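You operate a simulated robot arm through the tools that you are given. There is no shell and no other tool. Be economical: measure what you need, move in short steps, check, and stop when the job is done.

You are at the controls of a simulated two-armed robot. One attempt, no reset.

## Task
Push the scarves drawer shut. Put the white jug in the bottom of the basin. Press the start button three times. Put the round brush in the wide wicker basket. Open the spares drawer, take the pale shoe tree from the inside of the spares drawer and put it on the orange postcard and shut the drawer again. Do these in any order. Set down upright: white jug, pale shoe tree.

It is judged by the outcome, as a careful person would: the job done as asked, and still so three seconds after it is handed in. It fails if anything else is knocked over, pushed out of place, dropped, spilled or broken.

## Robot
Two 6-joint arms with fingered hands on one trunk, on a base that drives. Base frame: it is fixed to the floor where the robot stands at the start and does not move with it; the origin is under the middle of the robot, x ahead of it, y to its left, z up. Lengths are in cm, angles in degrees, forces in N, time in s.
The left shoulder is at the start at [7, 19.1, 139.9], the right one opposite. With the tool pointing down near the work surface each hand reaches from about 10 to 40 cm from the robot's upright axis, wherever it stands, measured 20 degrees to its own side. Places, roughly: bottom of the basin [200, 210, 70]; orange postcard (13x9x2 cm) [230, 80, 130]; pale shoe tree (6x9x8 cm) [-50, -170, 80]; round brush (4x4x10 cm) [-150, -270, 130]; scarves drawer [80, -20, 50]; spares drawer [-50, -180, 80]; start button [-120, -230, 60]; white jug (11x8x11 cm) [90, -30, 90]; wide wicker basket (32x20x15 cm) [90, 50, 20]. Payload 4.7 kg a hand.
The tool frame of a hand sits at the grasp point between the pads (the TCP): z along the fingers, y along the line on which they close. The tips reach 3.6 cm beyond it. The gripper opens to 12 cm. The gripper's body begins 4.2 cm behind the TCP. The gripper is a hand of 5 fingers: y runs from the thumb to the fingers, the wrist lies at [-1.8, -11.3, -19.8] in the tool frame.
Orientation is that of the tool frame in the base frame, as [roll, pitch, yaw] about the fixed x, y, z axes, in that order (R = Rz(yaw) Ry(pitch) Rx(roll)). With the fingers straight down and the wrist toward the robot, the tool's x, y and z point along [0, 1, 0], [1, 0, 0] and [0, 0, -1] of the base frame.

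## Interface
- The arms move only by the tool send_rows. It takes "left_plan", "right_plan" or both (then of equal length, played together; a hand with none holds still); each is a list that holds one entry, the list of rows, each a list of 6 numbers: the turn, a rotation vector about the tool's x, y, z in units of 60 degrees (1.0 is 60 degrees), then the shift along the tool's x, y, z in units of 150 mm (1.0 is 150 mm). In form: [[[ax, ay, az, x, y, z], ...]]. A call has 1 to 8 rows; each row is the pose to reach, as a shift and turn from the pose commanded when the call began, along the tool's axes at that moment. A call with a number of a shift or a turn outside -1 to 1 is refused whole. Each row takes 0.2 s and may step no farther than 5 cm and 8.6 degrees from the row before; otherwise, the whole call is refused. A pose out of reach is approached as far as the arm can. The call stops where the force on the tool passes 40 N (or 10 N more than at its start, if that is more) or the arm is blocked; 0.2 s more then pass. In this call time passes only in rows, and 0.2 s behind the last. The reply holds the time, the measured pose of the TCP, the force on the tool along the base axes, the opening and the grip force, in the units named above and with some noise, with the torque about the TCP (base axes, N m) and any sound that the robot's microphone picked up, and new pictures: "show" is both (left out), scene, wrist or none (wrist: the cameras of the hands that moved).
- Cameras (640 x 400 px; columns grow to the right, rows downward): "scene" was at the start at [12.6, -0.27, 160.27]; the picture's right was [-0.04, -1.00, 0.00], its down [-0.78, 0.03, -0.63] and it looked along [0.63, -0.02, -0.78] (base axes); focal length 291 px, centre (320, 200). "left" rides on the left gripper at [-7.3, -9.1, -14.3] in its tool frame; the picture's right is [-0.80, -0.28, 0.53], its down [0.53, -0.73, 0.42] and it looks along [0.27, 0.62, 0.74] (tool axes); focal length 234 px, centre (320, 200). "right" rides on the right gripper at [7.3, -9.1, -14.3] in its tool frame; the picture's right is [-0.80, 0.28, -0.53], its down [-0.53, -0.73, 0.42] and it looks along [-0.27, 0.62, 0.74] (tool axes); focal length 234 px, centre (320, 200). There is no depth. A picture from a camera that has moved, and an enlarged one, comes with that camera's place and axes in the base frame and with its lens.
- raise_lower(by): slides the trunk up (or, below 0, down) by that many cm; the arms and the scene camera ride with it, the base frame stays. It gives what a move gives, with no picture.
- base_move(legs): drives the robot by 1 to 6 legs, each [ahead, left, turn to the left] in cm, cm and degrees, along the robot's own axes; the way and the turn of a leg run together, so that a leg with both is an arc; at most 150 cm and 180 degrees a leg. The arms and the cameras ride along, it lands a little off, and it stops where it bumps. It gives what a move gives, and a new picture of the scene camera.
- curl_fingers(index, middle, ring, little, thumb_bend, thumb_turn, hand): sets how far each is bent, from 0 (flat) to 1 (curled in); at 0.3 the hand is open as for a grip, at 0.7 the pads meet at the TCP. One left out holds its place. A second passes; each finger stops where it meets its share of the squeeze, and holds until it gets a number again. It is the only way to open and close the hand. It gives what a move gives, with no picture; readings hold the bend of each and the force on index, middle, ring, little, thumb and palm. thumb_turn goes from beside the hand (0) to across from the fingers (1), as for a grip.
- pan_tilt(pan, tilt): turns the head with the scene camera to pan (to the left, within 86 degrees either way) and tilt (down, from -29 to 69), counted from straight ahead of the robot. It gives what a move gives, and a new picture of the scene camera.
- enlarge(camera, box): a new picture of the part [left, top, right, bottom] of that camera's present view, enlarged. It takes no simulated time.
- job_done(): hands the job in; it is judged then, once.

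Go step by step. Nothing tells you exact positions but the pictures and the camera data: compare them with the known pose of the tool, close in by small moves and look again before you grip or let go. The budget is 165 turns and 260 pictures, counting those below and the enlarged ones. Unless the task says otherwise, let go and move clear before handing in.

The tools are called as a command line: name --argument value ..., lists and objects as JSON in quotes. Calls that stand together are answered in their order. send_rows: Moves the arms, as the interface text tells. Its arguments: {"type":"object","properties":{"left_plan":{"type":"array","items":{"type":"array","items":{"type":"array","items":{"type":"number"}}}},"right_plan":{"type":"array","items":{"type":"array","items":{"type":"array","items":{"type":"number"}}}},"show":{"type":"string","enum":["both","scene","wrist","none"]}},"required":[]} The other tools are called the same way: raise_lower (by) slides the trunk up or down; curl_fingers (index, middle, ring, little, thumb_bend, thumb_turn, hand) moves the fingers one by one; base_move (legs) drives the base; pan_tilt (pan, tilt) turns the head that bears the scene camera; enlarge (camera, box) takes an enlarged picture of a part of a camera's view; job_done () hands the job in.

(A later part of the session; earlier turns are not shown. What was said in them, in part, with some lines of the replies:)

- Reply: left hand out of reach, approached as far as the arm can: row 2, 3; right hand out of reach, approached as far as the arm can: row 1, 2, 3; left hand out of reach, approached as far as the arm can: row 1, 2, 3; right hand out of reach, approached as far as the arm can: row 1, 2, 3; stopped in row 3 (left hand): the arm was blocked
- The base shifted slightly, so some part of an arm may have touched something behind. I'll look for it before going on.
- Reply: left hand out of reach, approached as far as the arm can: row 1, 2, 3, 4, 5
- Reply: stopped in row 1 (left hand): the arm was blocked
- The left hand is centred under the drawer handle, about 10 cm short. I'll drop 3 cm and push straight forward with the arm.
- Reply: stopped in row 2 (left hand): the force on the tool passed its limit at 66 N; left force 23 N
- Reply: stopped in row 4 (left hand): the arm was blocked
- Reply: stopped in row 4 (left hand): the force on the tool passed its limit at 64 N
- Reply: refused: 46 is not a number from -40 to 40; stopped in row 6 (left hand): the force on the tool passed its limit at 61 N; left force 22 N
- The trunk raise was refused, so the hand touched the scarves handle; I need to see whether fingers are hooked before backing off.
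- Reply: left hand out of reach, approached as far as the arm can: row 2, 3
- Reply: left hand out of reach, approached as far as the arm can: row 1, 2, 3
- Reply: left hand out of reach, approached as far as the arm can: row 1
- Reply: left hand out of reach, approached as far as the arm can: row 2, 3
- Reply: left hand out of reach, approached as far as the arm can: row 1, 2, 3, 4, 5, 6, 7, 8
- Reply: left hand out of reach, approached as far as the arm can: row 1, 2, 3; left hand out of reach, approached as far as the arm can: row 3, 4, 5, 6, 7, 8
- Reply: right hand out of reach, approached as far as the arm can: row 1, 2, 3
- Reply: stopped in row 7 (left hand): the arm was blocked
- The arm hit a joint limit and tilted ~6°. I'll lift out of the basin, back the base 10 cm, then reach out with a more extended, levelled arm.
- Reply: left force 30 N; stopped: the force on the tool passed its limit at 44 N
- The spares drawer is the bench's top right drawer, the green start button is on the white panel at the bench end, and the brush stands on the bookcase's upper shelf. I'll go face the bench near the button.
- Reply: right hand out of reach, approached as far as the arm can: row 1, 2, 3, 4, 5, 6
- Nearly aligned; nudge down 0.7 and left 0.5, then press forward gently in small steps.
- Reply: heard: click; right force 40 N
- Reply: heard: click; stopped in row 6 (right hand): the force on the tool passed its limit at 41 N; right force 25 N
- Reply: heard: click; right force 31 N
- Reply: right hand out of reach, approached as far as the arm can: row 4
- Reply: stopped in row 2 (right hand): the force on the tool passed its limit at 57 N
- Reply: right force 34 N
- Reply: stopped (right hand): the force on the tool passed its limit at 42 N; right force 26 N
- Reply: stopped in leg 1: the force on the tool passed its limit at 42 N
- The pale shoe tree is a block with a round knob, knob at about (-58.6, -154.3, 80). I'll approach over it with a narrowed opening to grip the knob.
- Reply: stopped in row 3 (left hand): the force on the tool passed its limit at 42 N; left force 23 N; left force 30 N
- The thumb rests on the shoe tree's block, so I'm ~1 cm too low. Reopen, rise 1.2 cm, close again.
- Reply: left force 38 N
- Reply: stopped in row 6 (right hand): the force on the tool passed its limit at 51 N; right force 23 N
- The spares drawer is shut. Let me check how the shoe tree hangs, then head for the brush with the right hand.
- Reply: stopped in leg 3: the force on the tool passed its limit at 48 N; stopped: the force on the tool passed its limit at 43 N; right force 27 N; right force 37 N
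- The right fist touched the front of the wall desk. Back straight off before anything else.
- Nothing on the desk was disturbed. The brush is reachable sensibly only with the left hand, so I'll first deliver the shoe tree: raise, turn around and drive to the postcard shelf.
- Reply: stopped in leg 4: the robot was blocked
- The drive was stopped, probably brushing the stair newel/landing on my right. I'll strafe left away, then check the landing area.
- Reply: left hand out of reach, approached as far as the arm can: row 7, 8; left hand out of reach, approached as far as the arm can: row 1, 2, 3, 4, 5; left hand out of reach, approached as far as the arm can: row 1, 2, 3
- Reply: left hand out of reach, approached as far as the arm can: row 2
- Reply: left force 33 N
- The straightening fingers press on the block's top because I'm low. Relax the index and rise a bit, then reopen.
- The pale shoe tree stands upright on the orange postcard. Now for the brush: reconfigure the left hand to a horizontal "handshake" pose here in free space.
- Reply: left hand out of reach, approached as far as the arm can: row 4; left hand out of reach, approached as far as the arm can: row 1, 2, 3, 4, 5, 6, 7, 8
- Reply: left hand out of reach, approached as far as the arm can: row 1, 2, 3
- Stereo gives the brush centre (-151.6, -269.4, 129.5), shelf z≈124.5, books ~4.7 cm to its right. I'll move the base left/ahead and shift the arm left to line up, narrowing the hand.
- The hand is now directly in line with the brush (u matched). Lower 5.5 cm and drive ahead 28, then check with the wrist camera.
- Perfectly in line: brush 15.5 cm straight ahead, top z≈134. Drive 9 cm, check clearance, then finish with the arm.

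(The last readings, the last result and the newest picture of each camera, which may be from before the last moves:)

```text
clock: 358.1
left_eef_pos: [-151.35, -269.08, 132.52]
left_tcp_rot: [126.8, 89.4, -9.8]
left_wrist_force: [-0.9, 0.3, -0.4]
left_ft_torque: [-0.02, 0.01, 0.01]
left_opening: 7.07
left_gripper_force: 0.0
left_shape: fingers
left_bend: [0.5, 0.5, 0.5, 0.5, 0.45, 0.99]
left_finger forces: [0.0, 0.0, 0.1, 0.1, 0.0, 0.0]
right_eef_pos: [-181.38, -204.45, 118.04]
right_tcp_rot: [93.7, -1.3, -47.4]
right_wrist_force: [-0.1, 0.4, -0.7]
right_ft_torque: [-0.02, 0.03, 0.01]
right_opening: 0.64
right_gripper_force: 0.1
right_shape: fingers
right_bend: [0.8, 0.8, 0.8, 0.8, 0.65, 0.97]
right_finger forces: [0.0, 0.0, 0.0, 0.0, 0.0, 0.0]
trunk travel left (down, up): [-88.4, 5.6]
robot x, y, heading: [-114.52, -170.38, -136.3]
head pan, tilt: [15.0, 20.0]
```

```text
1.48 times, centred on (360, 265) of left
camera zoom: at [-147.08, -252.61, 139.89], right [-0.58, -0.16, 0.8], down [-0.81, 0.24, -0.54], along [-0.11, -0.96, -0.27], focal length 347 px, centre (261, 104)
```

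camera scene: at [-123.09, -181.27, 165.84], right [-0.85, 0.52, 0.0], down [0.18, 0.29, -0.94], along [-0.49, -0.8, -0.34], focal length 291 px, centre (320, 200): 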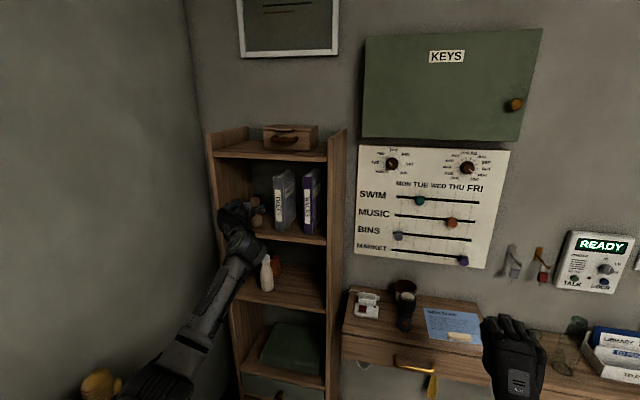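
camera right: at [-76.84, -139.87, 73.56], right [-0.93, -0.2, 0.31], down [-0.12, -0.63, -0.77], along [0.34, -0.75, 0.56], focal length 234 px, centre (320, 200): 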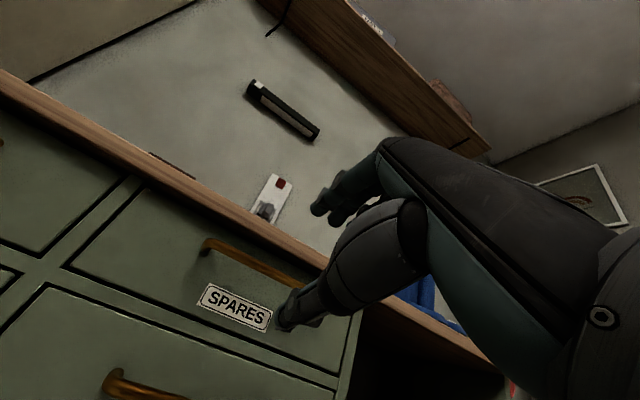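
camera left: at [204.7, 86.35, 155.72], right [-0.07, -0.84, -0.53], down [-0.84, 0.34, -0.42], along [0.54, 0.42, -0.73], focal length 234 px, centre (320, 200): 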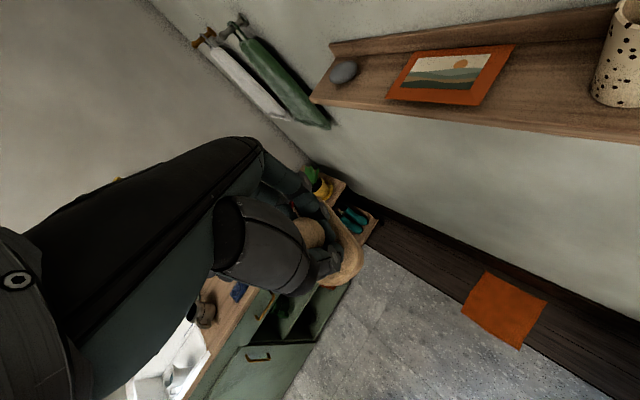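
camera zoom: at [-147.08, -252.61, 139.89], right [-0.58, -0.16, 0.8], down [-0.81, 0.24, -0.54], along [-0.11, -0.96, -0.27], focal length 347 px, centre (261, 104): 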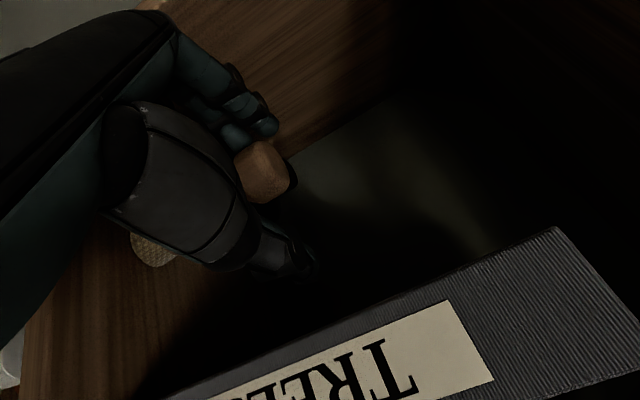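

The brush is between the digits (bristle end down). Close the grip.

curl_fingers --hand "left" --index 0.75 --middle 0.8 --ring 0.8 --little 0.8 --thumb_bend 0.75

raise_lower --by 2.5

enlarge --camera "left" --box '[180, 130, 460, 400]'

```text
clock: 359.1
left_eef_pos: [-151.21, -269.03, 132.63]
left_tcp_rot: [126.9, 89.4, -9.7]
left_wrist_force: [-0.2, -0.1, -0.3]
left_ft_torque: [-0.02, 0.02, 0.01]
left_opening: 1.96
left_gripper_force: 30.9
left_shape: fingers
left_bend: [0.74, 0.76, 0.77, 0.8, 0.64, 0.97]
left_finger forces: [9.0, 16.7, 6.9, 1.2, 28.0, 0.0]
right_eef_pos: [-181.28, -204.31, 118.14]
right_tcp_rot: [93.6, -1.2, -47.4]
right_wrist_force: [-0.4, 0.0, -0.2]
right_ft_torque: [0.02, 0.03, -0.02]
right_opening: 0.63
right_gripper_force: 0.0
right_shape: fingers
right_bend: [0.8, 0.8, 0.8, 0.8, 0.65, 0.97]
right_finger forces: [0.0, 0.0, 0.0, 0.0, 0.0, 0.0]
trunk travel left (down, up): [-88.4, 5.6]
robot x, y, heading: [-114.63, -170.61, -136.7]
head pan, tilt: [15.0, 20.0]
```

```text
clock: 359.8
left_eef_pos: [-151.11, -269.0, 135.13]
left_tcp_rot: [125.3, 89.4, -11.4]
left_wrist_force: [-0.4, 0.6, -1.0]
left_ft_torque: [0.02, 0.01, 0.02]
left_opening: 1.97
left_gripper_force: 30.7
left_shape: fingers
left_bend: [0.74, 0.76, 0.77, 0.8, 0.64, 0.97]
left_finger forces: [9.1, 16.6, 6.9, 1.3, 28.2, 0.1]
right_eef_pos: [-181.21, -204.2, 120.62]
right_tcp_rot: [93.6, -1.2, -47.4]
right_wrist_force: [-0.3, -0.6, -0.5]
right_ft_torque: [-0.02, 0.01, 0.0]
right_opening: 0.65
right_gripper_force: 0.1
right_shape: fingers
right_bend: [0.8, 0.8, 0.8, 0.8, 0.65, 0.97]
right_finger forces: [0.0, 0.0, 0.0, 0.1, 0.0, 0.1]
trunk travel left (down, up): [-90.9, 3.1]
robot x, y, heading: [-114.95, -170.53, -136.6]
head pan, tilt: [15.0, 20.0]
```

```text
1.48 times, centred on (320, 265) of left
camera zoom: at [-146.94, -252.49, 142.5], right [-0.58, -0.16, 0.8], down [-0.81, 0.24, -0.54], along [-0.11, -0.96, -0.27], focal length 347 px, centre (320, 104)
```

zoom: 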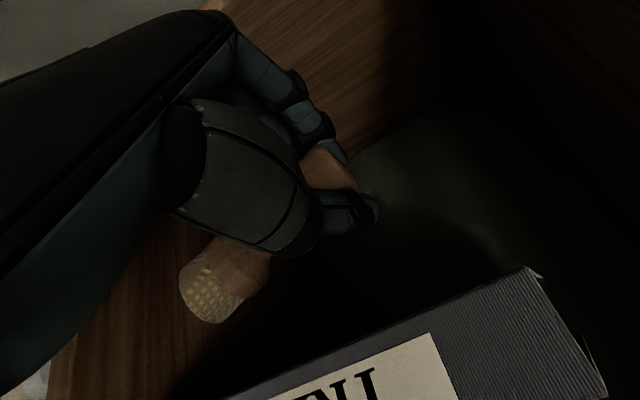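

The brush is firmly held and lifted. Back straight out of the bookcase, then move away from the bench.

base_move --legs '[[-50, 0, 0], [0, -80, 0]]'

send_rows --left_plan '[[[0, 0.125, 0, 0, -0.1, -0.1], [0, 0.25, 0, 0, -0.2, -0.2], [0, 0.375, 0, 0, -0.3, -0.3], [0, 0.5, 0, 0, -0.4, -0.4], [0, 0.625, 0, 0, -0.5, -0.5], [0, 0.75, 0, 0, -0.6, -0.6], [0, 0.875, 0, 0, -0.7, -0.7], [0, 1.0, 0, 0, -0.8, -0.8]]]' --show "none"

send_rows --left_plan '[[[0, 0.125, 0, 0, 0, 0], [0, 0.25, 0, 0, 0, 0], [0, 0.375, 0, 0, 0, 0], [0, 0.5, 0, 0, 0, 0]]]' --show "scene"

```text
clock: 366.7
left_eef_pos: [-171.33, -174.44, 135.16]
left_tcp_rot: [127.4, 89.5, -10.0]
left_wrist_force: [0.4, -0.6, -0.2]
left_ft_torque: [-0.05, -0.02, 0.02]
left_opening: 1.97
left_gripper_force: 30.5
left_shape: fingers
left_bend: [0.74, 0.76, 0.77, 0.8, 0.64, 0.97]
left_finger forces: [9.0, 16.7, 7.0, 1.4, 28.2, 0.0]
right_eef_pos: [-200.21, -109.4, 120.64]
right_tcp_rot: [93.6, -1.2, -48.3]
right_wrist_force: [-0.1, 0.5, 0.1]
right_ft_torque: [-0.02, -0.01, 0.01]
right_opening: 0.64
right_gripper_force: 0.1
right_shape: fingers
right_bend: [0.8, 0.8, 0.8, 0.8, 0.65, 0.97]
right_finger forces: [0.1, 0.0, 0.1, 0.0, 0.0, 0.0]
trunk travel left (down, up): [-90.9, 3.1]
robot x, y, heading: [-133.07, -76.2, -137.5]
head pan, tilt: [15.0, 20.0]
camera scene: at [-142.01, -87.52, 168.3], right [-0.84, 0.54, 0.0], down [0.18, 0.29, -0.94], along [-0.51, -0.79, -0.34], focal length 291 px, centre (320, 200)
```

scene: 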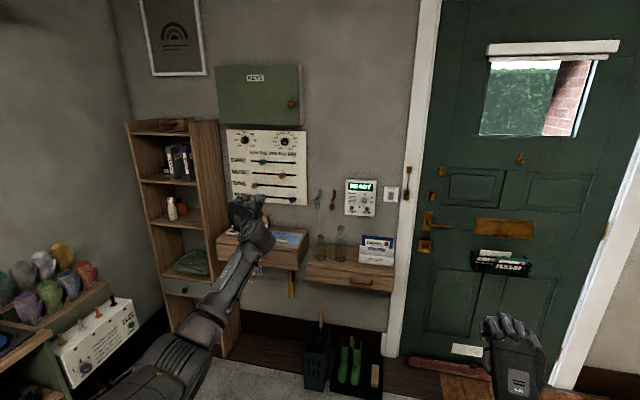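

```text
clock: 368.5
left_eef_pos: [-170.46, -157.6, 135.32]
left_tcp_rot: [179.5, 29.5, 42.3]
left_wrist_force: [0.4, 0.7, 0.5]
left_ft_torque: [-0.04, -0.01, -0.01]
left_opening: 1.87
left_gripper_force: 31.0
left_shape: fingers
left_bend: [0.74, 0.77, 0.77, 0.8, 0.64, 0.97]
left_finger forces: [8.5, 16.4, 7.6, 1.0, 29.0, 0.0]
right_eef_pos: [-200.34, -109.26, 120.55]
right_tcp_rot: [93.6, -1.3, -48.4]
right_wrist_force: [0.1, 0.0, 0.1]
right_ft_torque: [-0.03, 0.0, -0.01]
right_opening: 0.63
right_gripper_force: 0.0
right_shape: fingers
right_bend: [0.8, 0.8, 0.8, 0.8, 0.65, 0.97]
right_finger forces: [0.1, 0.1, 0.1, 0.1, 0.1, 0.1]
trunk travel left (down, up): [-90.9, 3.1]
robot x, y, heading: [-133.27, -76.31, -137.2]
head pan, tilt: [15.0, 20.0]
```

```text
clock: 369.5
left_eef_pos: [-171.75, -158.92, 135.3]
left_tcp_rot: [179.6, -0.4, 42.6]
left_wrist_force: [0.1, -0.3, -1.1]
left_ft_torque: [-0.06, -0.03, -0.02]
left_opening: 1.82
left_gripper_force: 31.1
left_shape: fingers
left_bend: [0.74, 0.77, 0.78, 0.8, 0.65, 0.97]
left_finger forces: [8.5, 16.5, 7.7, 0.7, 29.4, 0.0]
left hand out of reach, approached as far as the arm can: row 1, 2, 3, 4
right_eef_pos: [-200.3, -109.38, 120.61]
right_tcp_rot: [93.6, -1.3, -48.4]
right_wrist_force: [0.2, -1.1, 0.9]
right_ft_torque: [-0.01, 0.0, 0.0]
right_opening: 0.66
right_gripper_force: 0.0
right_shape: fingers
right_bend: [0.8, 0.8, 0.8, 0.8, 0.65, 0.97]
right_finger forces: [0.0, 0.1, 0.0, 0.0, 0.1, 0.1]
trunk travel left (down, up): [-90.9, 3.1]
robot x, y, heading: [-132.97, -76.13, -137.3]
head pan, tilt: [15.0, 20.0]
camera scene: at [-142.13, -87.37, 168.3], right [-0.84, 0.54, 0.0], down [0.18, 0.29, -0.94], along [-0.5, -0.79, -0.34], focal length 291 px, centre (320, 200)
```

scene: 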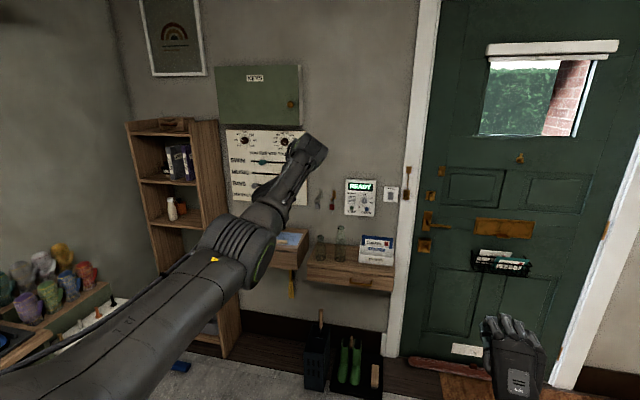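

Brush in hand, pointing down. Rotate the hand to neutral and retract for driving.

send_rows --left_plan '[[[0, 0, 0.125, 0.1, -0.03, 0], [0, 0, 0.25, 0.2, -0.06, 0], [0, 0, 0.375, 0.3, -0.09, 0], [0, 0, 0.5, 0.4, -0.12, 0], [0, 0, 0.625, 0.5, -0.15, 0], [0, 0, 0.75, 0.6, -0.18, 0], [0, 0, 0.875, 0.7, -0.21, 0], [0, 0, 1.0, 0.8, -0.24, 0]]]' --show "none"

send_rows --left_plan '[[[0, 0, 0.125, 0.05, -0.12, 0], [0, 0, 0.25, 0.1, -0.24, 0], [0, 0, 0.375, 0.15, -0.36, 0], [0, 0, 0.5, 0.2, -0.48, 0]]]' --show "none"

base_move --legs '[[0, -15, 0], [-130, 0, 0], [0, 0, 90]]'

```text
clock: 371.3
left_eef_pos: [-168.2, -154.02, 132.12]
left_tcp_rot: [180.0, -0.5, -17.6]
left_wrist_force: [-0.1, 0.1, -0.1]
left_ft_torque: [0.04, 0.02, 0.01]
left_opening: 1.84
left_gripper_force: 31.2
left_shape: fingers
left_bend: [0.74, 0.77, 0.78, 0.8, 0.65, 0.97]
left_finger forces: [8.4, 16.5, 7.8, 0.5, 29.8, 0.0]
left hand out of reach, approached as far as the arm can: row 1, 2, 3, 4, 5, 6, 7, 8
right_eef_pos: [-200.22, -109.37, 120.6]
right_tcp_rot: [93.7, -1.2, -48.3]
right_wrist_force: [0.3, 0.9, -0.3]
right_ft_torque: [-0.01, -0.02, 0.01]
right_opening: 0.66
right_gripper_force: 0.0
right_shape: fingers
right_bend: [0.8, 0.8, 0.8, 0.8, 0.65, 0.97]
right_finger forces: [0.0, 0.0, 0.0, 0.1, 0.0, 0.0]
trunk travel left (down, up): [-90.9, 3.1]
robot x, y, heading: [-133.1, -76.16, -137.4]
head pan, tilt: [15.0, 20.0]
```

```text
clock: 372.3
left_eef_pos: [-163.57, -148.03, 131.96]
left_tcp_rot: [-179.8, -0.4, -47.7]
left_wrist_force: [-0.4, 1.0, -0.8]
left_ft_torque: [-0.02, 0.03, 0.01]
left_opening: 1.8
left_gripper_force: 31.8
left_shape: fingers
left_bend: [0.74, 0.77, 0.78, 0.8, 0.65, 0.97]
left_finger forces: [8.4, 16.8, 7.9, 0.7, 30.0, 0.0]
left hand out of reach, approached as far as the arm can: row 1, 2, 3
right_eef_pos: [-200.23, -109.4, 120.65]
right_tcp_rot: [93.4, -1.2, -48.3]
right_wrist_force: [-0.3, -0.3, 0.2]
right_ft_torque: [0.01, -0.02, 0.0]
right_opening: 0.65
right_gripper_force: 0.2
right_shape: fingers
right_bend: [0.8, 0.8, 0.8, 0.8, 0.65, 0.97]
right_finger forces: [0.1, 0.0, 0.1, 0.0, 0.0, 0.0]
trunk travel left (down, up): [-90.9, 3.1]
robot x, y, heading: [-133.72, -76.15, -137.6]
head pan, tilt: [15.0, 20.0]
```

```text
clock: 383.8
left_eef_pos: [24.51, -13.9, 131.82]
left_tcp_rot: [-179.8, -0.3, 40.5]
left_wrist_force: [-0.2, -0.1, 0.0]
left_ft_torque: [-0.03, -0.02, 0.04]
left_opening: 1.72
left_gripper_force: 30.8
left_shape: fingers
left_bend: [0.74, 0.77, 0.78, 0.8, 0.65, 0.97]
left_finger forces: [7.7, 17.0, 7.4, 0.8, 28.8, 0.0]
right_eef_pos: [-15.46, -49.14, 120.66]
right_tcp_rot: [93.6, -1.2, 39.7]
right_wrist_force: [0.0, -0.4, -0.6]
right_ft_torque: [0.02, 0.01, -0.01]
right_opening: 0.68
right_gripper_force: 0.0
right_shape: fingers
right_bend: [0.8, 0.8, 0.8, 0.8, 0.65, 0.97]
right_finger forces: [0.0, 0.0, 0.0, 0.0, 0.0, 0.0]
trunk travel left (down, up): [-90.9, 3.1]
robot x, y, heading: [-46.71, 18.64, -49.4]
head pan, tilt: [15.0, 20.0]
camera scene: at [-35.34, 9.82, 168.3], right [-0.57, -0.82, 0.0], down [-0.28, 0.19, -0.94], along [0.77, -0.53, -0.34], focal length 291 px, centre (320, 200)
```

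scene: 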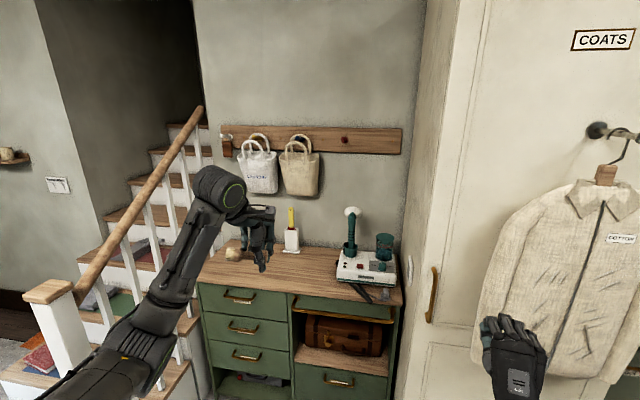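

Now back up a bit so the hand passes in front of the newel post, strafe left to the landing, and look down at the baskets.

base_move --legs '[[-30, 0, 2], [0, 97, 0]]'

pan_tilt --pan 5 --tilt 45

```text
clock: 390.7
left_eef_pos: [80.46, 74.17, 131.79]
left_tcp_rot: [-179.8, -0.3, 39.9]
left_wrist_force: [0.0, 0.2, -0.1]
left_ft_torque: [-0.03, 0.01, -0.01]
left_opening: 1.72
left_gripper_force: 31.2
left_shape: fingers
left_bend: [0.74, 0.77, 0.78, 0.8, 0.65, 0.97]
left_finger forces: [7.6, 17.0, 7.5, 0.8, 28.8, 0.1]
right_eef_pos: [40.02, 39.33, 120.61]
right_tcp_rot: [93.6, -1.2, 39.0]
right_wrist_force: [0.6, 0.1, 0.4]
right_ft_torque: [0.0, 0.03, 0.03]
right_opening: 0.64
right_gripper_force: 0.0
right_shape: fingers
right_bend: [0.8, 0.8, 0.8, 0.8, 0.65, 0.97]
right_finger forces: [0.0, 0.1, 0.1, 0.0, 0.0, 0.0]
trunk travel left (down, up): [-90.9, 3.1]
robot x, y, heading: [10.35, 108.23, -50.2]
head pan, tilt: [15.0, 20.0]
camera scene: at [20.72, 98.6, 168.3], right [-0.57, -0.82, 0.0], down [-0.28, 0.2, -0.94], along [0.77, -0.54, -0.34], focal length 291 px, centre (320, 200)
```

scene: 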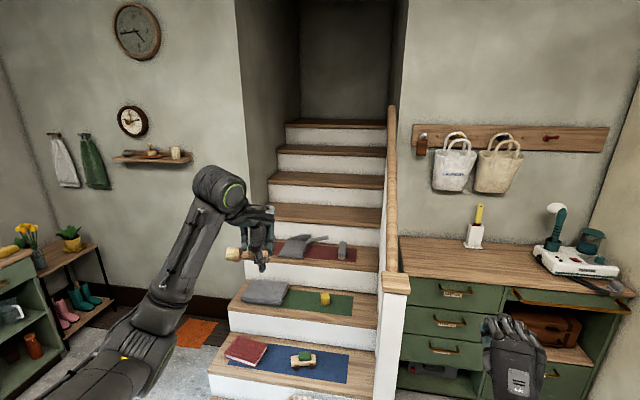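

```text
clock: 391.6
left_eef_pos: [80.43, 74.27, 131.87]
left_tcp_rot: [-179.8, -0.2, 39.9]
left_wrist_force: [-0.7, -0.2, 0.5]
left_ft_torque: [0.0, 0.04, 0.02]
left_opening: 1.73
left_gripper_force: 31.3
left_shape: fingers
left_bend: [0.74, 0.77, 0.78, 0.8, 0.65, 0.97]
left_finger forces: [7.7, 17.1, 7.4, 0.8, 28.8, 0.1]
right_eef_pos: [40.1, 39.29, 120.66]
right_tcp_rot: [93.5, -1.2, 39.0]
right_wrist_force: [-0.2, 1.6, -0.1]
right_ft_torque: [-0.01, -0.02, -0.02]
right_opening: 0.65
right_gripper_force: 0.1
right_shape: fingers
right_bend: [0.8, 0.8, 0.8, 0.8, 0.65, 0.97]
right_finger forces: [0.1, 0.0, 0.1, 0.0, 0.0, 0.0]
trunk travel left (down, up): [-90.9, 3.1]
robot x, y, heading: [10.26, 107.5, -50.0]
head pan, tilt: [5.0, 45.0]
camera scene: at [18.91, 98.24, 164.44], right [-0.71, -0.71, 0.0], down [-0.5, 0.5, -0.71], along [0.5, -0.5, -0.71], focal length 291 px, centre (320, 200)
```

scene: 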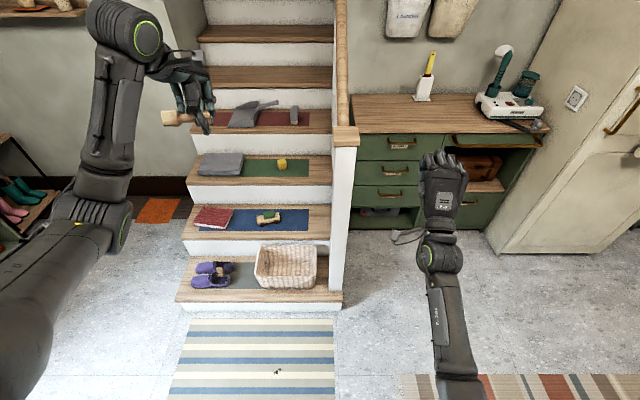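

The wicker basket on the bottom step is centred near u≈28, v≈103 in room axes (about x 94, y 50). Straighten heading, shift right, and lower the trunk.

base_move --legs '[[0, 0, 3], [0, -12, 0]]'

raise_lower --by -40

raise_lower --by -32

pan_tilt --pan 5 --tilt 25

```text
clock: 393.2
left_eef_pos: [73.62, 70.37, 131.74]
left_tcp_rot: [-179.8, -0.4, 43.0]
left_wrist_force: [-0.2, 1.0, -1.1]
left_ft_torque: [-0.03, 0.03, -0.03]
left_opening: 1.73
left_gripper_force: 31.9
left_shape: fingers
left_bend: [0.74, 0.77, 0.78, 0.8, 0.65, 0.97]
left_finger forces: [7.7, 17.3, 7.4, 0.8, 28.8, 0.0]
right_eef_pos: [35.12, 33.28, 120.79]
right_tcp_rot: [93.6, -1.2, 42.1]
right_wrist_force: [-0.2, -0.5, 0.4]
right_ft_torque: [0.0, -0.04, 0.0]
right_opening: 0.65
right_gripper_force: 0.1
right_shape: fingers
right_bend: [0.8, 0.8, 0.8, 0.8, 0.65, 0.97]
right_finger forces: [0.1, 0.1, 0.0, 0.0, 0.0, 0.0]
trunk travel left (down, up): [-90.9, 3.1]
robot x, y, heading: [1.44, 99.56, -47.0]
head pan, tilt: [5.0, 45.0]
camera scene: at [10.93, 90.83, 164.43], right [-0.67, -0.74, 0.0], down [-0.53, 0.47, -0.71], along [0.52, -0.47, -0.71], focal length 291 px, centre (320, 200)
```

scene: 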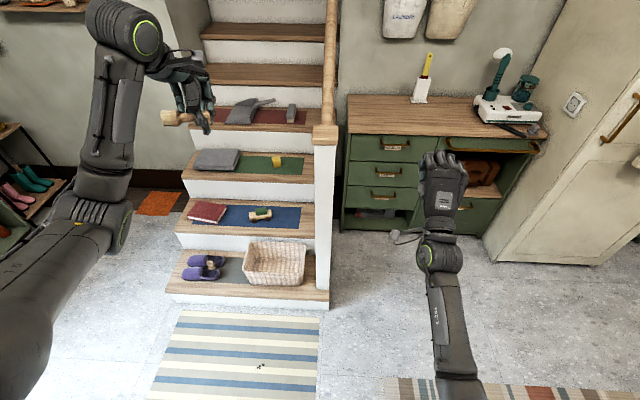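

```text
clock: 397.1
left_eef_pos: [73.44, 70.06, 91.75]
left_tcp_rot: [-179.9, -0.3, 43.0]
left_wrist_force: [-0.1, -0.1, -0.7]
left_ft_torque: [-0.01, 0.01, 0.01]
left_opening: 1.69
left_gripper_force: 31.2
left_shape: fingers
left_bend: [0.74, 0.77, 0.78, 0.8, 0.65, 0.97]
left_finger forces: [7.8, 17.1, 7.4, 0.8, 28.8, 0.0]
right_eef_pos: [35.02, 33.13, 80.66]
right_tcp_rot: [93.7, -1.3, 42.2]
right_wrist_force: [0.3, 0.6, -0.7]
right_ft_torque: [0.02, 0.04, -0.01]
right_opening: 0.64
right_gripper_force: 0.0
right_shape: fingers
right_bend: [0.8, 0.8, 0.8, 0.8, 0.65, 0.97]
right_finger forces: [0.0, 0.0, 0.0, 0.1, 0.0, 0.0]
trunk travel left (down, up): [-50.9, 43.1]
robot x, y, heading: [1.18, 99.72, -47.1]
head pan, tilt: [5.0, 45.0]
```

```text
clock: 400.2
left_eef_pos: [73.46, 70.63, 60.53]
left_tcp_rot: [179.8, 0.0, 43.0]
left_wrist_force: [0.2, 0.3, -0.6]
left_ft_torque: [-0.02, 0.03, -0.03]
left_opening: 1.73
left_gripper_force: 31.0
left_shape: fingers
left_bend: [0.74, 0.78, 0.78, 0.8, 0.66, 0.97]
left_finger forces: [7.7, 17.2, 7.4, 0.9, 29.0, 0.0]
right_eef_pos: [35.15, 33.41, 49.77]
right_tcp_rot: [93.1, -0.8, 42.3]
right_wrist_force: [0.1, 0.1, 0.1]
right_ft_torque: [-0.02, 0.02, -0.02]
right_opening: 0.63
right_gripper_force: 0.0
right_shape: fingers
right_bend: [0.8, 0.8, 0.8, 0.8, 0.65, 0.97]
right_finger forces: [0.1, 0.0, 0.0, 0.1, 0.0, 0.1]
trunk travel left (down, up): [-18.9, 75.1]
robot x, y, heading: [1.51, 99.73, -47.1]
head pan, tilt: [5.0, 45.0]
```

```text
clock: 401.1
left_eef_pos: [73.43, 70.66, 60.42]
left_tcp_rot: [179.7, 0.0, 43.1]
left_wrist_force: [0.1, 0.0, -0.9]
left_ft_torque: [-0.01, -0.01, 0.01]
left_opening: 1.73
left_gripper_force: 30.7
left_shape: fingers
left_bend: [0.74, 0.78, 0.78, 0.8, 0.66, 0.97]
left_finger forces: [7.7, 17.1, 7.4, 0.9, 28.9, 0.0]
right_eef_pos: [35.23, 33.44, 49.83]
right_tcp_rot: [93.0, -0.7, 42.3]
right_wrist_force: [0.6, -0.1, 0.5]
right_ft_torque: [0.05, -0.01, 0.02]
right_opening: 0.63
right_gripper_force: 0.1
right_shape: fingers
right_bend: [0.8, 0.8, 0.8, 0.8, 0.65, 0.97]
right_finger forces: [0.0, 0.0, 0.0, 0.0, 0.0, 0.1]
trunk travel left (down, up): [-18.9, 75.1]
robot x, y, heading: [0.98, 99.51, -46.9]
head pan, tilt: [5.0, 25.0]
camera scene: at [11.51, 90.87, 95.91], right [-0.67, -0.74, 0.01], down [-0.32, 0.27, -0.91], along [0.67, -0.61, -0.42], focal length 291 px, centre (320, 200)
```

scene: 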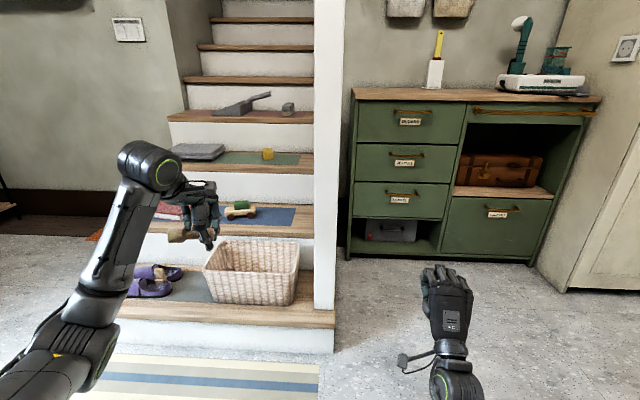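

Measurements agree (basket front bottom at (88, 57, 17.6)). Drive ahead 29 to bring the brush over the basket.

base_move --legs '[[29.5, -1, 0]]'

enlarge --camera "left" --box '[0, 0, 640, 400]'

```text
clock: 403.1
left_eef_pos: [93.6, 48.31, 60.35]
left_tcp_rot: [179.8, 0.1, 43.4]
left_wrist_force: [0.1, -0.7, -1.1]
left_ft_torque: [-0.04, -0.03, -0.02]
left_opening: 1.72
left_gripper_force: 31.1
left_shape: fingers
left_bend: [0.74, 0.78, 0.78, 0.8, 0.66, 0.97]
left_finger forces: [7.7, 17.2, 7.5, 0.8, 29.0, 0.0]
right_eef_pos: [55.5, 11.1, 49.95]
right_tcp_rot: [92.9, -0.8, 42.6]
right_wrist_force: [0.4, 0.1, 0.7]
right_ft_torque: [0.02, -0.02, -0.01]
right_opening: 0.64
right_gripper_force: 0.0
right_shape: fingers
right_bend: [0.8, 0.8, 0.8, 0.8, 0.65, 0.97]
right_finger forces: [0.0, 0.0, 0.1, 0.1, 0.0, 0.0]
trunk travel left (down, up): [-18.9, 75.1]
robot x, y, heading: [21.38, 76.95, -46.4]
head pan, tilt: [5.0, 25.0]
camera scene: at [31.53, 68.24, 95.91], right [-0.66, -0.75, 0.01], down [-0.32, 0.27, -0.91], along [0.68, -0.61, -0.42], focal length 291 px, centre (320, 200)
```

scene: 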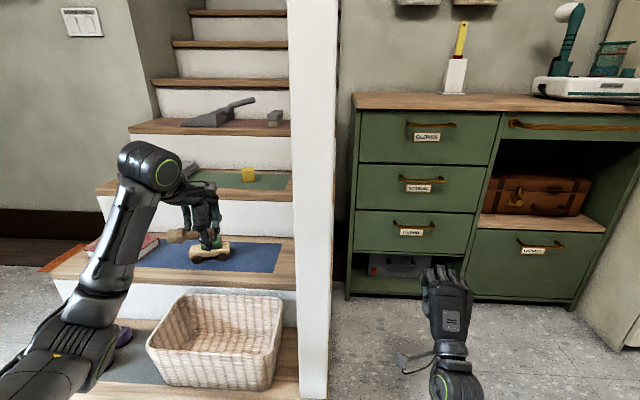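

```text
1.00 times, centred on (320, 200) of left (not enlarged: the box is as wide or as high as the picture)
camera zoom: at [82.22, 50.05, 74.78], right [-0.78, -0.35, -0.53], down [-0.12, 0.9, -0.43], along [0.62, -0.27, -0.73], focal length 234 px, centre (320, 200)
```

zoom: 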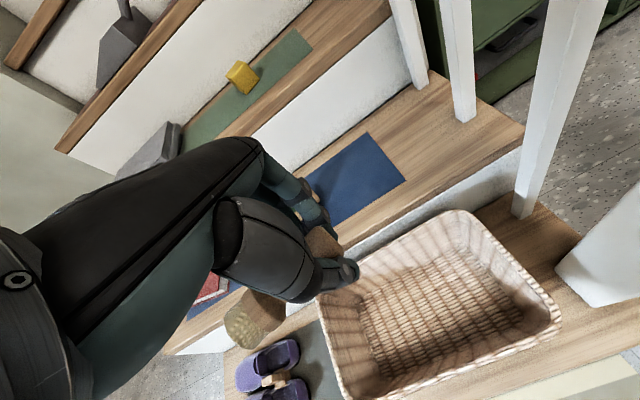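

The hand is over the basket. Shift back 1.5 cm and lower the trunk 18.

send_rows --left_plan '[[[0, 0, 0, -0.05, -0.1, 0]]]' --show "none"

raise_lower --by -17

enlarge --camera "left" --box '[160, 120, 640, 400]'

```text
clock: 403.5
left_eef_pos: [93.02, 48.87, 59.74]
left_tcp_rot: [179.5, 0.3, 43.2]
left_wrist_force: [-0.4, 1.1, 0.6]
left_ft_torque: [-0.01, 0.0, -0.01]
left_opening: 1.73
left_gripper_force: 30.9
left_shape: fingers
left_bend: [0.74, 0.78, 0.78, 0.8, 0.66, 0.97]
left_finger forces: [7.7, 17.2, 7.5, 0.8, 28.8, 0.0]
left hand out of reach, approached as far as the arm can: row 1
right_eef_pos: [55.5, 11.05, 49.96]
right_tcp_rot: [92.9, -0.7, 42.6]
right_wrist_force: [0.0, 0.4, 0.4]
right_ft_torque: [0.0, -0.02, -0.03]
right_opening: 0.65
right_gripper_force: 0.0
right_shape: fingers
right_bend: [0.8, 0.8, 0.8, 0.8, 0.65, 0.97]
right_finger forces: [0.1, 0.0, 0.0, 0.0, 0.0, 0.0]
trunk travel left (down, up): [-18.9, 75.1]
robot x, y, heading: [21.17, 77.27, -46.7]
head pan, tilt: [5.0, 25.0]
```

```text
clock: 405.6
left_eef_pos: [92.85, 48.96, 59.94]
left_tcp_rot: [179.0, 0.5, 43.0]
left_wrist_force: [-1.0, -1.3, 1.0]
left_ft_torque: [0.06, -0.02, 0.0]
left_opening: 1.72
left_gripper_force: 31.1
left_shape: fingers
left_bend: [0.74, 0.78, 0.78, 0.8, 0.66, 0.97]
left_finger forces: [7.8, 17.3, 7.5, 0.9, 29.0, 0.0]
right_eef_pos: [54.92, 10.33, 50.63]
right_tcp_rot: [91.9, 1.1, 42.2]
right_wrist_force: [-0.3, -0.1, 0.1]
right_ft_torque: [0.02, 0.06, 0.04]
right_opening: 0.64
right_gripper_force: 0.1
right_shape: fingers
right_bend: [0.8, 0.8, 0.8, 0.8, 0.65, 0.97]
right_finger forces: [0.0, 0.0, 0.1, 0.1, 0.1, 0.0]
trunk travel left (down, up): [-17.8, 76.2]
robot x, y, heading: [21.16, 76.93, -46.8]
head pan, tilt: [5.0, 25.0]
stopped: the arm was blocked; the commanded pose is now the measured one
```

```text
1.33 times, centred on (400, 260) of left
camera zoom: at [81.47, 50.88, 74.22], right [-0.78, -0.35, -0.52], down [-0.11, 0.89, -0.44], along [0.62, -0.29, -0.73], focal length 312 px, centre (213, 120)
```

zoom: 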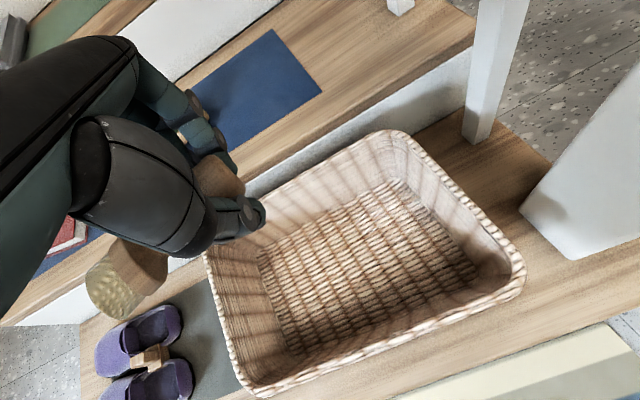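

The right arm (low elbow) seems to be what's blocked. Raise the right hand first, then continue lowering.

send_rows --right_plan '[[[0, 0, 0, 0, 0.25, 0], [0, 0, 0, 0, 0.5, 0], [0, 0, 0, 0, 0.75, 0], [0, 0, 0, 0, 1.0, 0]]]' --show "none"

send_rows --right_plan '[[[0, 0, 0, 0, 0.25, 0], [0, 0, 0, 0, 0.5, 0], [0, 0, 0, 0, 0.75, 0], [0, 0, 0, 0, 1.0, 0]]]' --show "none"

raise_lower --by -15

```text
clock: 406.8
left_eef_pos: [93.05, 48.3, 58.09]
left_tcp_rot: [180.0, -0.2, 43.3]
left_wrist_force: [-0.1, 0.3, -0.1]
left_ft_torque: [-0.01, 0.02, -0.01]
left_opening: 1.7
left_gripper_force: 31.1
left_shape: fingers
left_bend: [0.74, 0.78, 0.78, 0.8, 0.66, 0.97]
left_finger forces: [7.7, 17.2, 7.6, 0.7, 29.0, 0.0]
right_eef_pos: [53.05, 8.34, 65.67]
right_tcp_rot: [86.0, 6.3, 30.6]
right_wrist_force: [-0.4, -0.7, 0.0]
right_ft_torque: [0.02, 0.01, -0.02]
right_opening: 0.64
right_gripper_force: 0.2
right_shape: fingers
right_bend: [0.8, 0.8, 0.8, 0.8, 0.65, 0.97]
right_finger forces: [0.1, 0.0, 0.0, 0.0, 0.0, 0.0]
trunk travel left (down, up): [-17.8, 76.2]
robot x, y, heading: [21.11, 77.16, -46.8]
head pan, tilt: [5.0, 25.0]
stopped in row 4 (right hand): the arm was blocked; the commanded pose is now the measured one
```

```text
clock: 407.8
left_eef_pos: [93.1, 48.29, 58.32]
left_tcp_rot: [179.9, -0.2, 43.3]
left_wrist_force: [-0.1, -0.1, -0.2]
left_ft_torque: [-0.03, -0.03, 0.02]
left_opening: 1.73
left_gripper_force: 30.9
left_shape: fingers
left_bend: [0.74, 0.78, 0.78, 0.8, 0.66, 0.97]
left_finger forces: [7.7, 17.2, 7.5, 0.8, 29.0, 0.1]
right_eef_pos: [54.05, 10.03, 80.8]
right_tcp_rot: [86.0, 6.4, 30.7]
right_wrist_force: [0.1, -0.4, 0.2]
right_ft_torque: [-0.01, -0.05, -0.04]
right_opening: 0.64
right_gripper_force: 0.2
right_shape: fingers
right_bend: [0.8, 0.8, 0.8, 0.8, 0.65, 0.97]
right_finger forces: [0.1, 0.0, 0.1, 0.0, 0.1, 0.0]
trunk travel left (down, up): [-17.8, 76.2]
robot x, y, heading: [21.31, 77.05, -46.7]
head pan, tilt: [5.0, 25.0]
```

```text
clock: 409.6
left_eef_pos: [93.09, 48.38, 43.19]
left_tcp_rot: [179.9, -0.2, 43.2]
left_wrist_force: [-0.3, 0.8, -1.1]
left_ft_torque: [0.0, 0.04, -0.01]
left_opening: 1.69
left_gripper_force: 30.7
left_shape: fingers
left_bend: [0.74, 0.78, 0.78, 0.8, 0.66, 0.97]
left_finger forces: [7.7, 17.2, 7.5, 0.8, 29.1, 0.0]
right_eef_pos: [53.91, 10.03, 65.64]
right_tcp_rot: [85.9, 6.4, 30.6]
right_wrist_force: [0.3, 0.1, 0.4]
right_ft_torque: [-0.01, 0.02, 0.05]
right_opening: 0.65
right_gripper_force: 0.1
right_shape: fingers
right_bend: [0.8, 0.8, 0.8, 0.8, 0.65, 0.97]
right_finger forces: [0.1, 0.0, 0.0, 0.0, 0.0, 0.1]
trunk travel left (down, up): [-2.8, 91.2]
robot x, y, heading: [21.43, 77.38, -46.7]
head pan, tilt: [5.0, 25.0]
```

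send_rows --left_plan '[[[0, 0, 0, 0, -0.02, 0.2], [0, 0, 0, 0, -0.04, 0.4], [0, 0, 0, 0, -0.06, 0.6], [0, 0, 0, 0, -0.06, 0.8], [0, 0, 0, 0, -0.06, 1.0]]]' --show "both"

```text
clock: 410.8
left_eef_pos: [92.48, 49.01, 28.06]
left_tcp_rot: [179.9, -0.3, 43.2]
left_wrist_force: [0.0, 0.8, 0.2]
left_ft_torque: [-0.02, -0.03, -0.03]
left_opening: 1.72
left_gripper_force: 30.9
left_shape: fingers
left_bend: [0.74, 0.78, 0.78, 0.8, 0.66, 0.97]
left_finger forces: [7.5, 17.1, 7.6, 0.7, 29.0, 0.0]
right_eef_pos: [54.13, 10.02, 65.78]
right_tcp_rot: [85.9, 6.3, 30.7]
right_wrist_force: [0.2, 0.2, 0.3]
right_ft_torque: [0.01, 0.01, 0.03]
right_opening: 0.64
right_gripper_force: 0.2
right_shape: fingers
right_bend: [0.8, 0.8, 0.8, 0.8, 0.65, 0.97]
right_finger forces: [0.1, 0.0, 0.0, 0.0, 0.1, 0.0]
trunk travel left (down, up): [-2.8, 91.2]
robot x, y, heading: [21.23, 76.97, -46.7]
head pan, tilt: [5.0, 25.0]
camera scene: at [31.5, 67.33, 79.46], right [-0.66, -0.75, 0.0], down [-0.32, 0.28, -0.91], along [0.68, -0.6, -0.42], focal length 291 px, centre (320, 200)
camera left: at [81.08, 50.59, 42.36], right [-0.77, -0.35, -0.53], down [-0.11, 0.9, -0.42], along [0.62, -0.27, -0.74], focal length 234 px, centre (320, 200)
```

scene: 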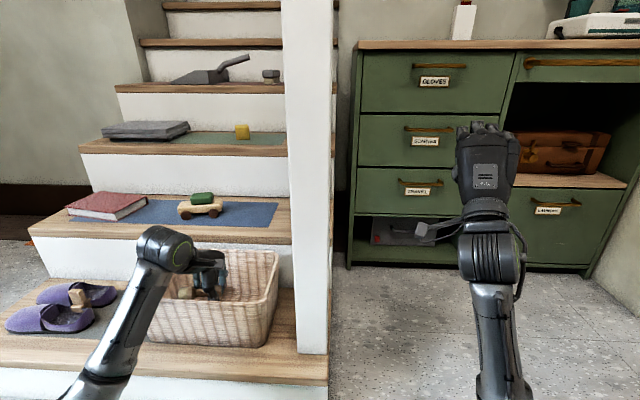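
left: 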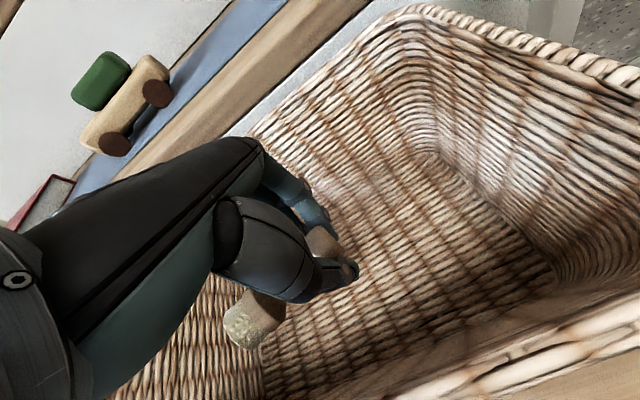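

The brush is inside the basket. Lower 4 cm more, gently, and release.

send_rows --left_plan '[[[0, 0, 0, 0, 0, 0.07], [0, 0, 0, 0, 0, 0.14], [0, 0, 0, 0, 0, 0.2], [0, 0, 0, 0, 0, 0.27]]]' --show "none"

curl_fingers --hand "left" --index 0.5 --middle 0.5 --ring 0.5 --little 0.5 --thumb_bend 0.42

enlarge --camera "left" --box '[160, 120, 480, 400]'

```text
clock: 411.8
left_eef_pos: [92.62, 48.98, 24.21]
left_tcp_rot: [180.0, -0.3, 43.2]
left_wrist_force: [-1.5, -0.7, -0.5]
left_ft_torque: [0.02, -0.01, 0.01]
left_opening: 1.69
left_gripper_force: 30.7
left_shape: fingers
left_bend: [0.74, 0.78, 0.78, 0.8, 0.66, 0.97]
left_finger forces: [7.6, 17.0, 7.8, 0.6, 29.0, 0.0]
right_eef_pos: [54.03, 9.93, 65.76]
right_tcp_rot: [85.9, 6.4, 30.5]
right_wrist_force: [0.2, 0.4, -0.1]
right_ft_torque: [0.02, 0.0, 0.01]
right_opening: 0.65
right_gripper_force: 0.0
right_shape: fingers
right_bend: [0.8, 0.8, 0.8, 0.8, 0.65, 0.97]
right_finger forces: [0.0, 0.0, 0.0, 0.0, 0.0, 0.1]
trunk travel left (down, up): [-2.8, 91.2]
robot x, y, heading: [21.16, 77.23, -46.5]
head pan, tilt: [5.0, 25.0]
```

```text
clock: 412.8
left_eef_pos: [92.55, 48.92, 24.18]
left_tcp_rot: [179.9, -0.2, 43.2]
left_wrist_force: [0.4, 0.2, 0.5]
left_ft_torque: [0.0, -0.02, -0.02]
left_opening: 7.45
left_gripper_force: 0.0
left_shape: fingers
left_bend: [0.5, 0.5, 0.5, 0.5, 0.42, 0.99]
left_finger forces: [0.0, 0.0, 0.0, 0.0, 0.0, 0.1]
right_eef_pos: [54.14, 10.03, 65.67]
right_tcp_rot: [85.8, 6.5, 30.5]
right_wrist_force: [0.2, 0.6, 0.8]
right_ft_torque: [-0.02, 0.03, 0.01]
right_opening: 0.67
right_gripper_force: 0.0
right_shape: fingers
right_bend: [0.8, 0.8, 0.8, 0.8, 0.65, 0.97]
right_finger forces: [0.0, 0.0, 0.0, 0.1, 0.0, 0.1]
trunk travel left (down, up): [-2.8, 91.2]
robot x, y, heading: [21.09, 77.26, -46.6]
head pan, tilt: [5.0, 25.0]
```

```text
1.43 times, centred on (320, 260) of left
camera zoom: at [81.14, 50.64, 38.5], right [-0.78, -0.35, -0.53], down [-0.11, 0.9, -0.42], along [0.62, -0.27, -0.74], focal length 334 px, centre (320, 114)
```

zoom: 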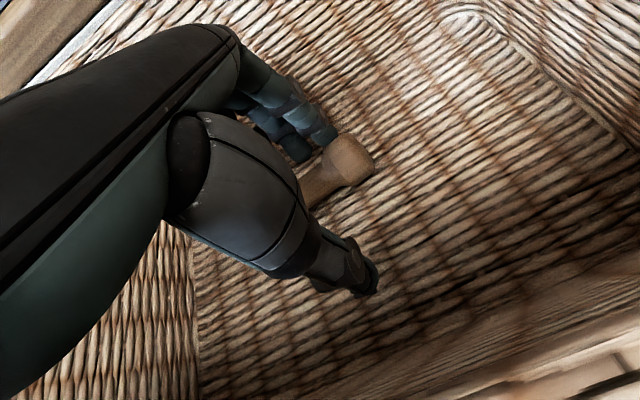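

Released; the brush lies in the basket. Rise straight up with the trunk, then back away and verify.

raise_lower --by 35

base_move --legs '[[-30, 0, 0]]'

pan_tilt --pan 8 --tilt 38

enlarge --camera "scene" --box '[160, 100, 420, 300]'

```text
clock: 416.2
left_eef_pos: [92.53, 48.95, 59.17]
left_tcp_rot: [-180.0, -0.1, 43.2]
left_wrist_force: [-0.5, 0.4, -0.1]
left_ft_torque: [-0.01, 0.0, 0.0]
left_opening: 7.42
left_gripper_force: 0.0
left_shape: fingers
left_bend: [0.5, 0.5, 0.5, 0.5, 0.42, 0.99]
left_finger forces: [0.0, 0.1, 0.0, 0.0, 0.0, 0.0]
right_eef_pos: [54.12, 9.86, 100.58]
right_tcp_rot: [85.9, 6.4, 30.7]
right_wrist_force: [-0.1, -0.8, 0.2]
right_ft_torque: [0.0, -0.01, 0.02]
right_opening: 0.64
right_gripper_force: 0.1
right_shape: fingers
right_bend: [0.8, 0.8, 0.8, 0.8, 0.65, 0.97]
right_finger forces: [0.1, 0.0, 0.1, 0.0, 0.1, 0.1]
trunk travel left (down, up): [-37.8, 56.2]
robot x, y, heading: [21.33, 76.89, -46.6]
head pan, tilt: [5.0, 25.0]
```

```text
clock: 418.2
left_eef_pos: [72.27, 69.99, 59.16]
left_tcp_rot: [179.9, -0.2, 42.9]
left_wrist_force: [-0.1, 0.3, 0.4]
left_ft_torque: [-0.04, -0.07, 0.0]
left_opening: 7.45
left_gripper_force: 0.1
left_shape: fingers
left_bend: [0.5, 0.5, 0.5, 0.5, 0.42, 0.99]
left_finger forces: [0.1, 0.0, 0.0, 0.0, 0.0, 0.1]
right_eef_pos: [33.53, 31.25, 100.68]
right_tcp_rot: [85.8, 6.4, 30.3]
right_wrist_force: [0.0, 0.3, 0.1]
right_ft_torque: [0.02, 0.01, 0.01]
right_opening: 0.63
right_gripper_force: 0.1
right_shape: fingers
right_bend: [0.8, 0.8, 0.8, 0.8, 0.65, 0.97]
right_finger forces: [0.0, 0.1, 0.0, 0.0, 0.0, 0.0]
trunk travel left (down, up): [-37.8, 56.2]
robot x, y, heading: [1.37, 98.75, -46.9]
head pan, tilt: [5.0, 25.0]
camera scene: at [11.33, 88.71, 114.47], right [-0.67, -0.74, 0.0], down [-0.31, 0.28, -0.91], along [0.67, -0.61, -0.42], focal length 291 px, centre (320, 200)
```

scene: 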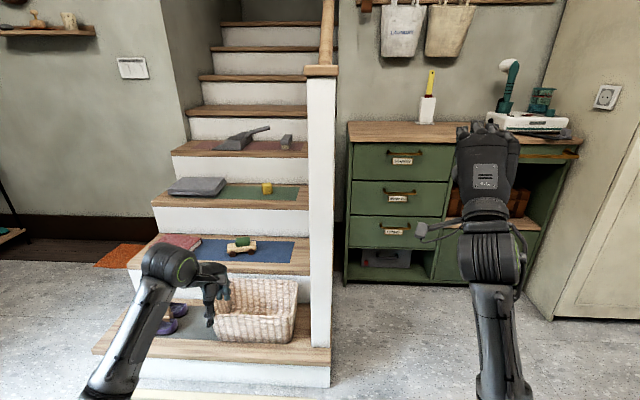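

```text
clock: 419.0
left_eef_pos: [72.35, 69.98, 59.15]
left_tcp_rot: [179.9, -0.2, 42.8]
left_wrist_force: [0.4, 0.5, 0.1]
left_ft_torque: [0.03, 0.02, 0.0]
left_opening: 7.46
left_gripper_force: 0.0
left_shape: fingers
left_bend: [0.5, 0.5, 0.5, 0.5, 0.42, 0.99]
left_finger forces: [0.1, 0.1, 0.1, 0.1, 0.0, 0.1]
right_eef_pos: [33.48, 31.1, 100.77]
right_tcp_rot: [85.9, 6.4, 30.2]
right_wrist_force: [-0.1, 0.4, 1.5]
right_ft_torque: [-0.04, 0.02, 0.0]
right_opening: 0.65
right_gripper_force: 0.1
right_shape: fingers
right_bend: [0.8, 0.8, 0.8, 0.8, 0.65, 0.97]
right_finger forces: [0.1, 0.0, 0.0, 0.1, 0.0, 0.0]
trunk travel left (down, up): [-37.8, 56.2]
robot x, y, heading: [1.39, 98.54, -46.8]
head pan, tilt: [8.0, 38.0]
camera scene: at [11.23, 89.39, 112.43], right [-0.63, -0.78, 0.0], down [-0.48, 0.39, -0.79], along [0.61, -0.5, -0.62], focal length 291 px, centre (320, 200)
```

scene: 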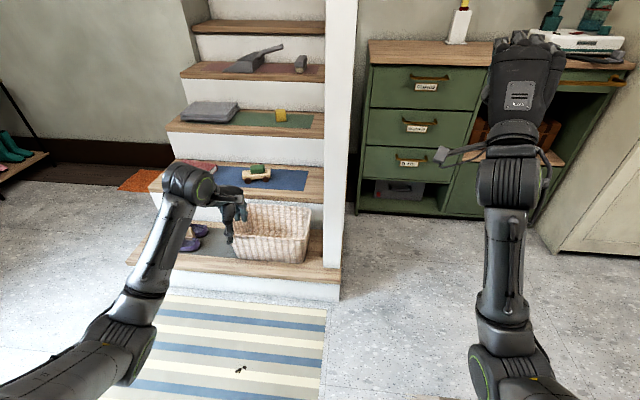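

```text
2.00 times, centred on (290, 200) of scene
camera zoom: at [11.23, 89.39, 112.43], right [-0.63, -0.78, 0.0], down [-0.48, 0.39, -0.79], along [0.61, -0.5, -0.62], focal length 581 px, centre (380, 200)
```

zoom: 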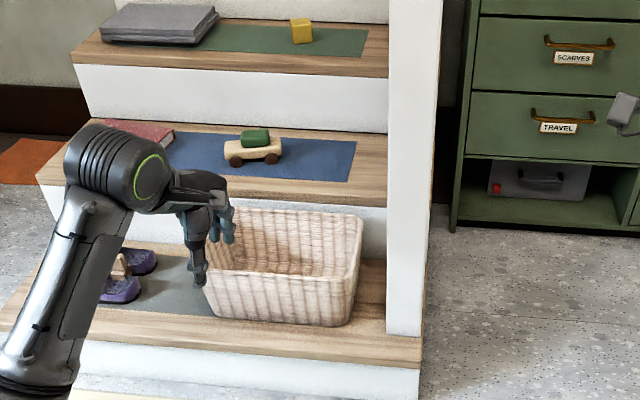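

Quick final confirmation from higher up that the brush is in the basket and the shelf is as left.

raise_lower --by 40

enlarge --camera "scene" --box '[160, 160, 380, 360]'

pan_tilt --pan 35 --tilt 15

```text
clock: 422.8
left_eef_pos: [72.25, 70.03, 99.05]
left_tcp_rot: [179.9, -0.2, 42.8]
left_wrist_force: [0.5, 0.0, 0.4]
left_ft_torque: [-0.02, -0.04, 0.0]
left_opening: 7.46
left_gripper_force: 0.1
left_shape: fingers
left_bend: [0.5, 0.5, 0.5, 0.5, 0.42, 0.99]
left_finger forces: [0.1, 0.1, 0.0, 0.0, 0.0, 0.0]
right_eef_pos: [33.52, 31.13, 140.74]
right_tcp_rot: [85.9, 6.3, 30.3]
right_wrist_force: [0.9, 0.0, 0.1]
right_ft_torque: [-0.02, 0.02, 0.04]
right_opening: 0.62
right_gripper_force: 0.0
right_shape: fingers
right_bend: [0.8, 0.8, 0.8, 0.8, 0.65, 0.97]
right_finger forces: [0.0, 0.0, 0.0, 0.0, 0.1, 0.0]
trunk travel left (down, up): [-77.8, 16.2]
robot x, y, heading: [1.21, 98.46, -46.9]
head pan, tilt: [8.0, 38.0]
```

```text
2.00 times, centred on (270, 260) of scene
camera zoom: at [11.25, 89.38, 152.42], right [-0.63, -0.78, 0.0], down [-0.48, 0.39, -0.79], along [0.61, -0.5, -0.62], focal length 581 px, centre (420, 80)
```

zoom: 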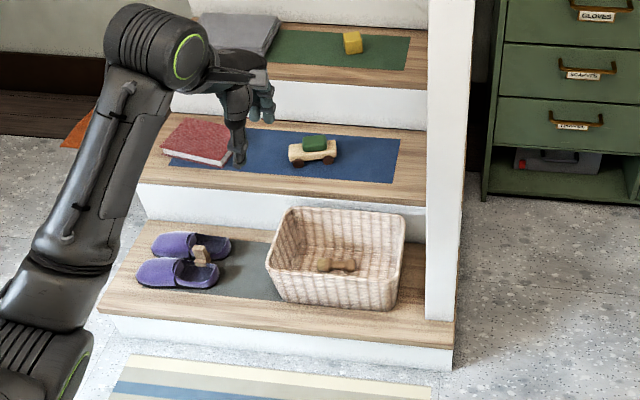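

```text
clock: 423.7
left_eef_pos: [72.32, 70.01, 99.18]
left_tcp_rot: [179.9, -0.2, 42.9]
left_wrist_force: [-0.8, 0.3, 0.0]
left_ft_torque: [-0.01, 0.02, -0.03]
left_opening: 7.46
left_gripper_force: 0.1
left_shape: fingers
left_bend: [0.5, 0.5, 0.5, 0.5, 0.42, 0.99]
left_finger forces: [0.0, 0.0, 0.1, 0.0, 0.1, 0.0]
right_eef_pos: [33.6, 31.13, 140.78]
right_tcp_rot: [85.9, 6.4, 30.2]
right_wrist_force: [0.8, -0.4, -0.5]
right_ft_torque: [-0.02, 0.0, 0.02]
right_opening: 0.64
right_gripper_force: 0.1
right_shape: fingers
right_bend: [0.8, 0.8, 0.8, 0.8, 0.65, 0.97]
right_finger forces: [0.1, 0.0, 0.1, 0.1, 0.1, 0.0]
trunk travel left (down, up): [-77.8, 16.2]
robot x, y, heading: [1.24, 98.86, -47.3]
head pan, tilt: [35.0, 15.0]
camera scene: at [13.67, 92.87, 156.07], right [-0.21, -0.98, 0.0], down [-0.25, 0.05, -0.97], along [0.94, -0.2, -0.26], focal length 291 px, centre (320, 200)
```

scene: 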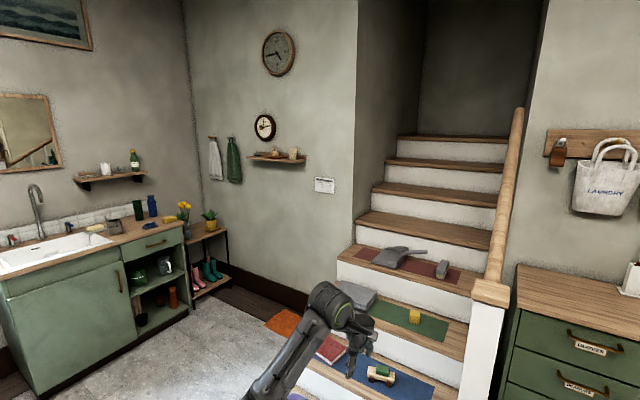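

The brush lies in the basket, the shoe tree is still standing on the postcard, the drawers are shut, and both hands are clear.

job_done

```text
The job is handed in.
```

I finished all five tasks and handed the job in:
- **Scarves drawer:** pushed shut.
- **White jug:** upright in the bottom of the basin.
- **Start button:** pressed three times, with a click each time. The panel's run lights did not change.
- **Round brush:** in the wide wicker basket.
- **Pale shoe tree:** upright on the orange postcard, with the spares drawer shut again.

A few things were bumped on the way: the wardrobe, the wall-desk drawer, the barometer above the postcard shelf, and probably the stair landing or newel post. None of them looked moved or damaged afterwards.
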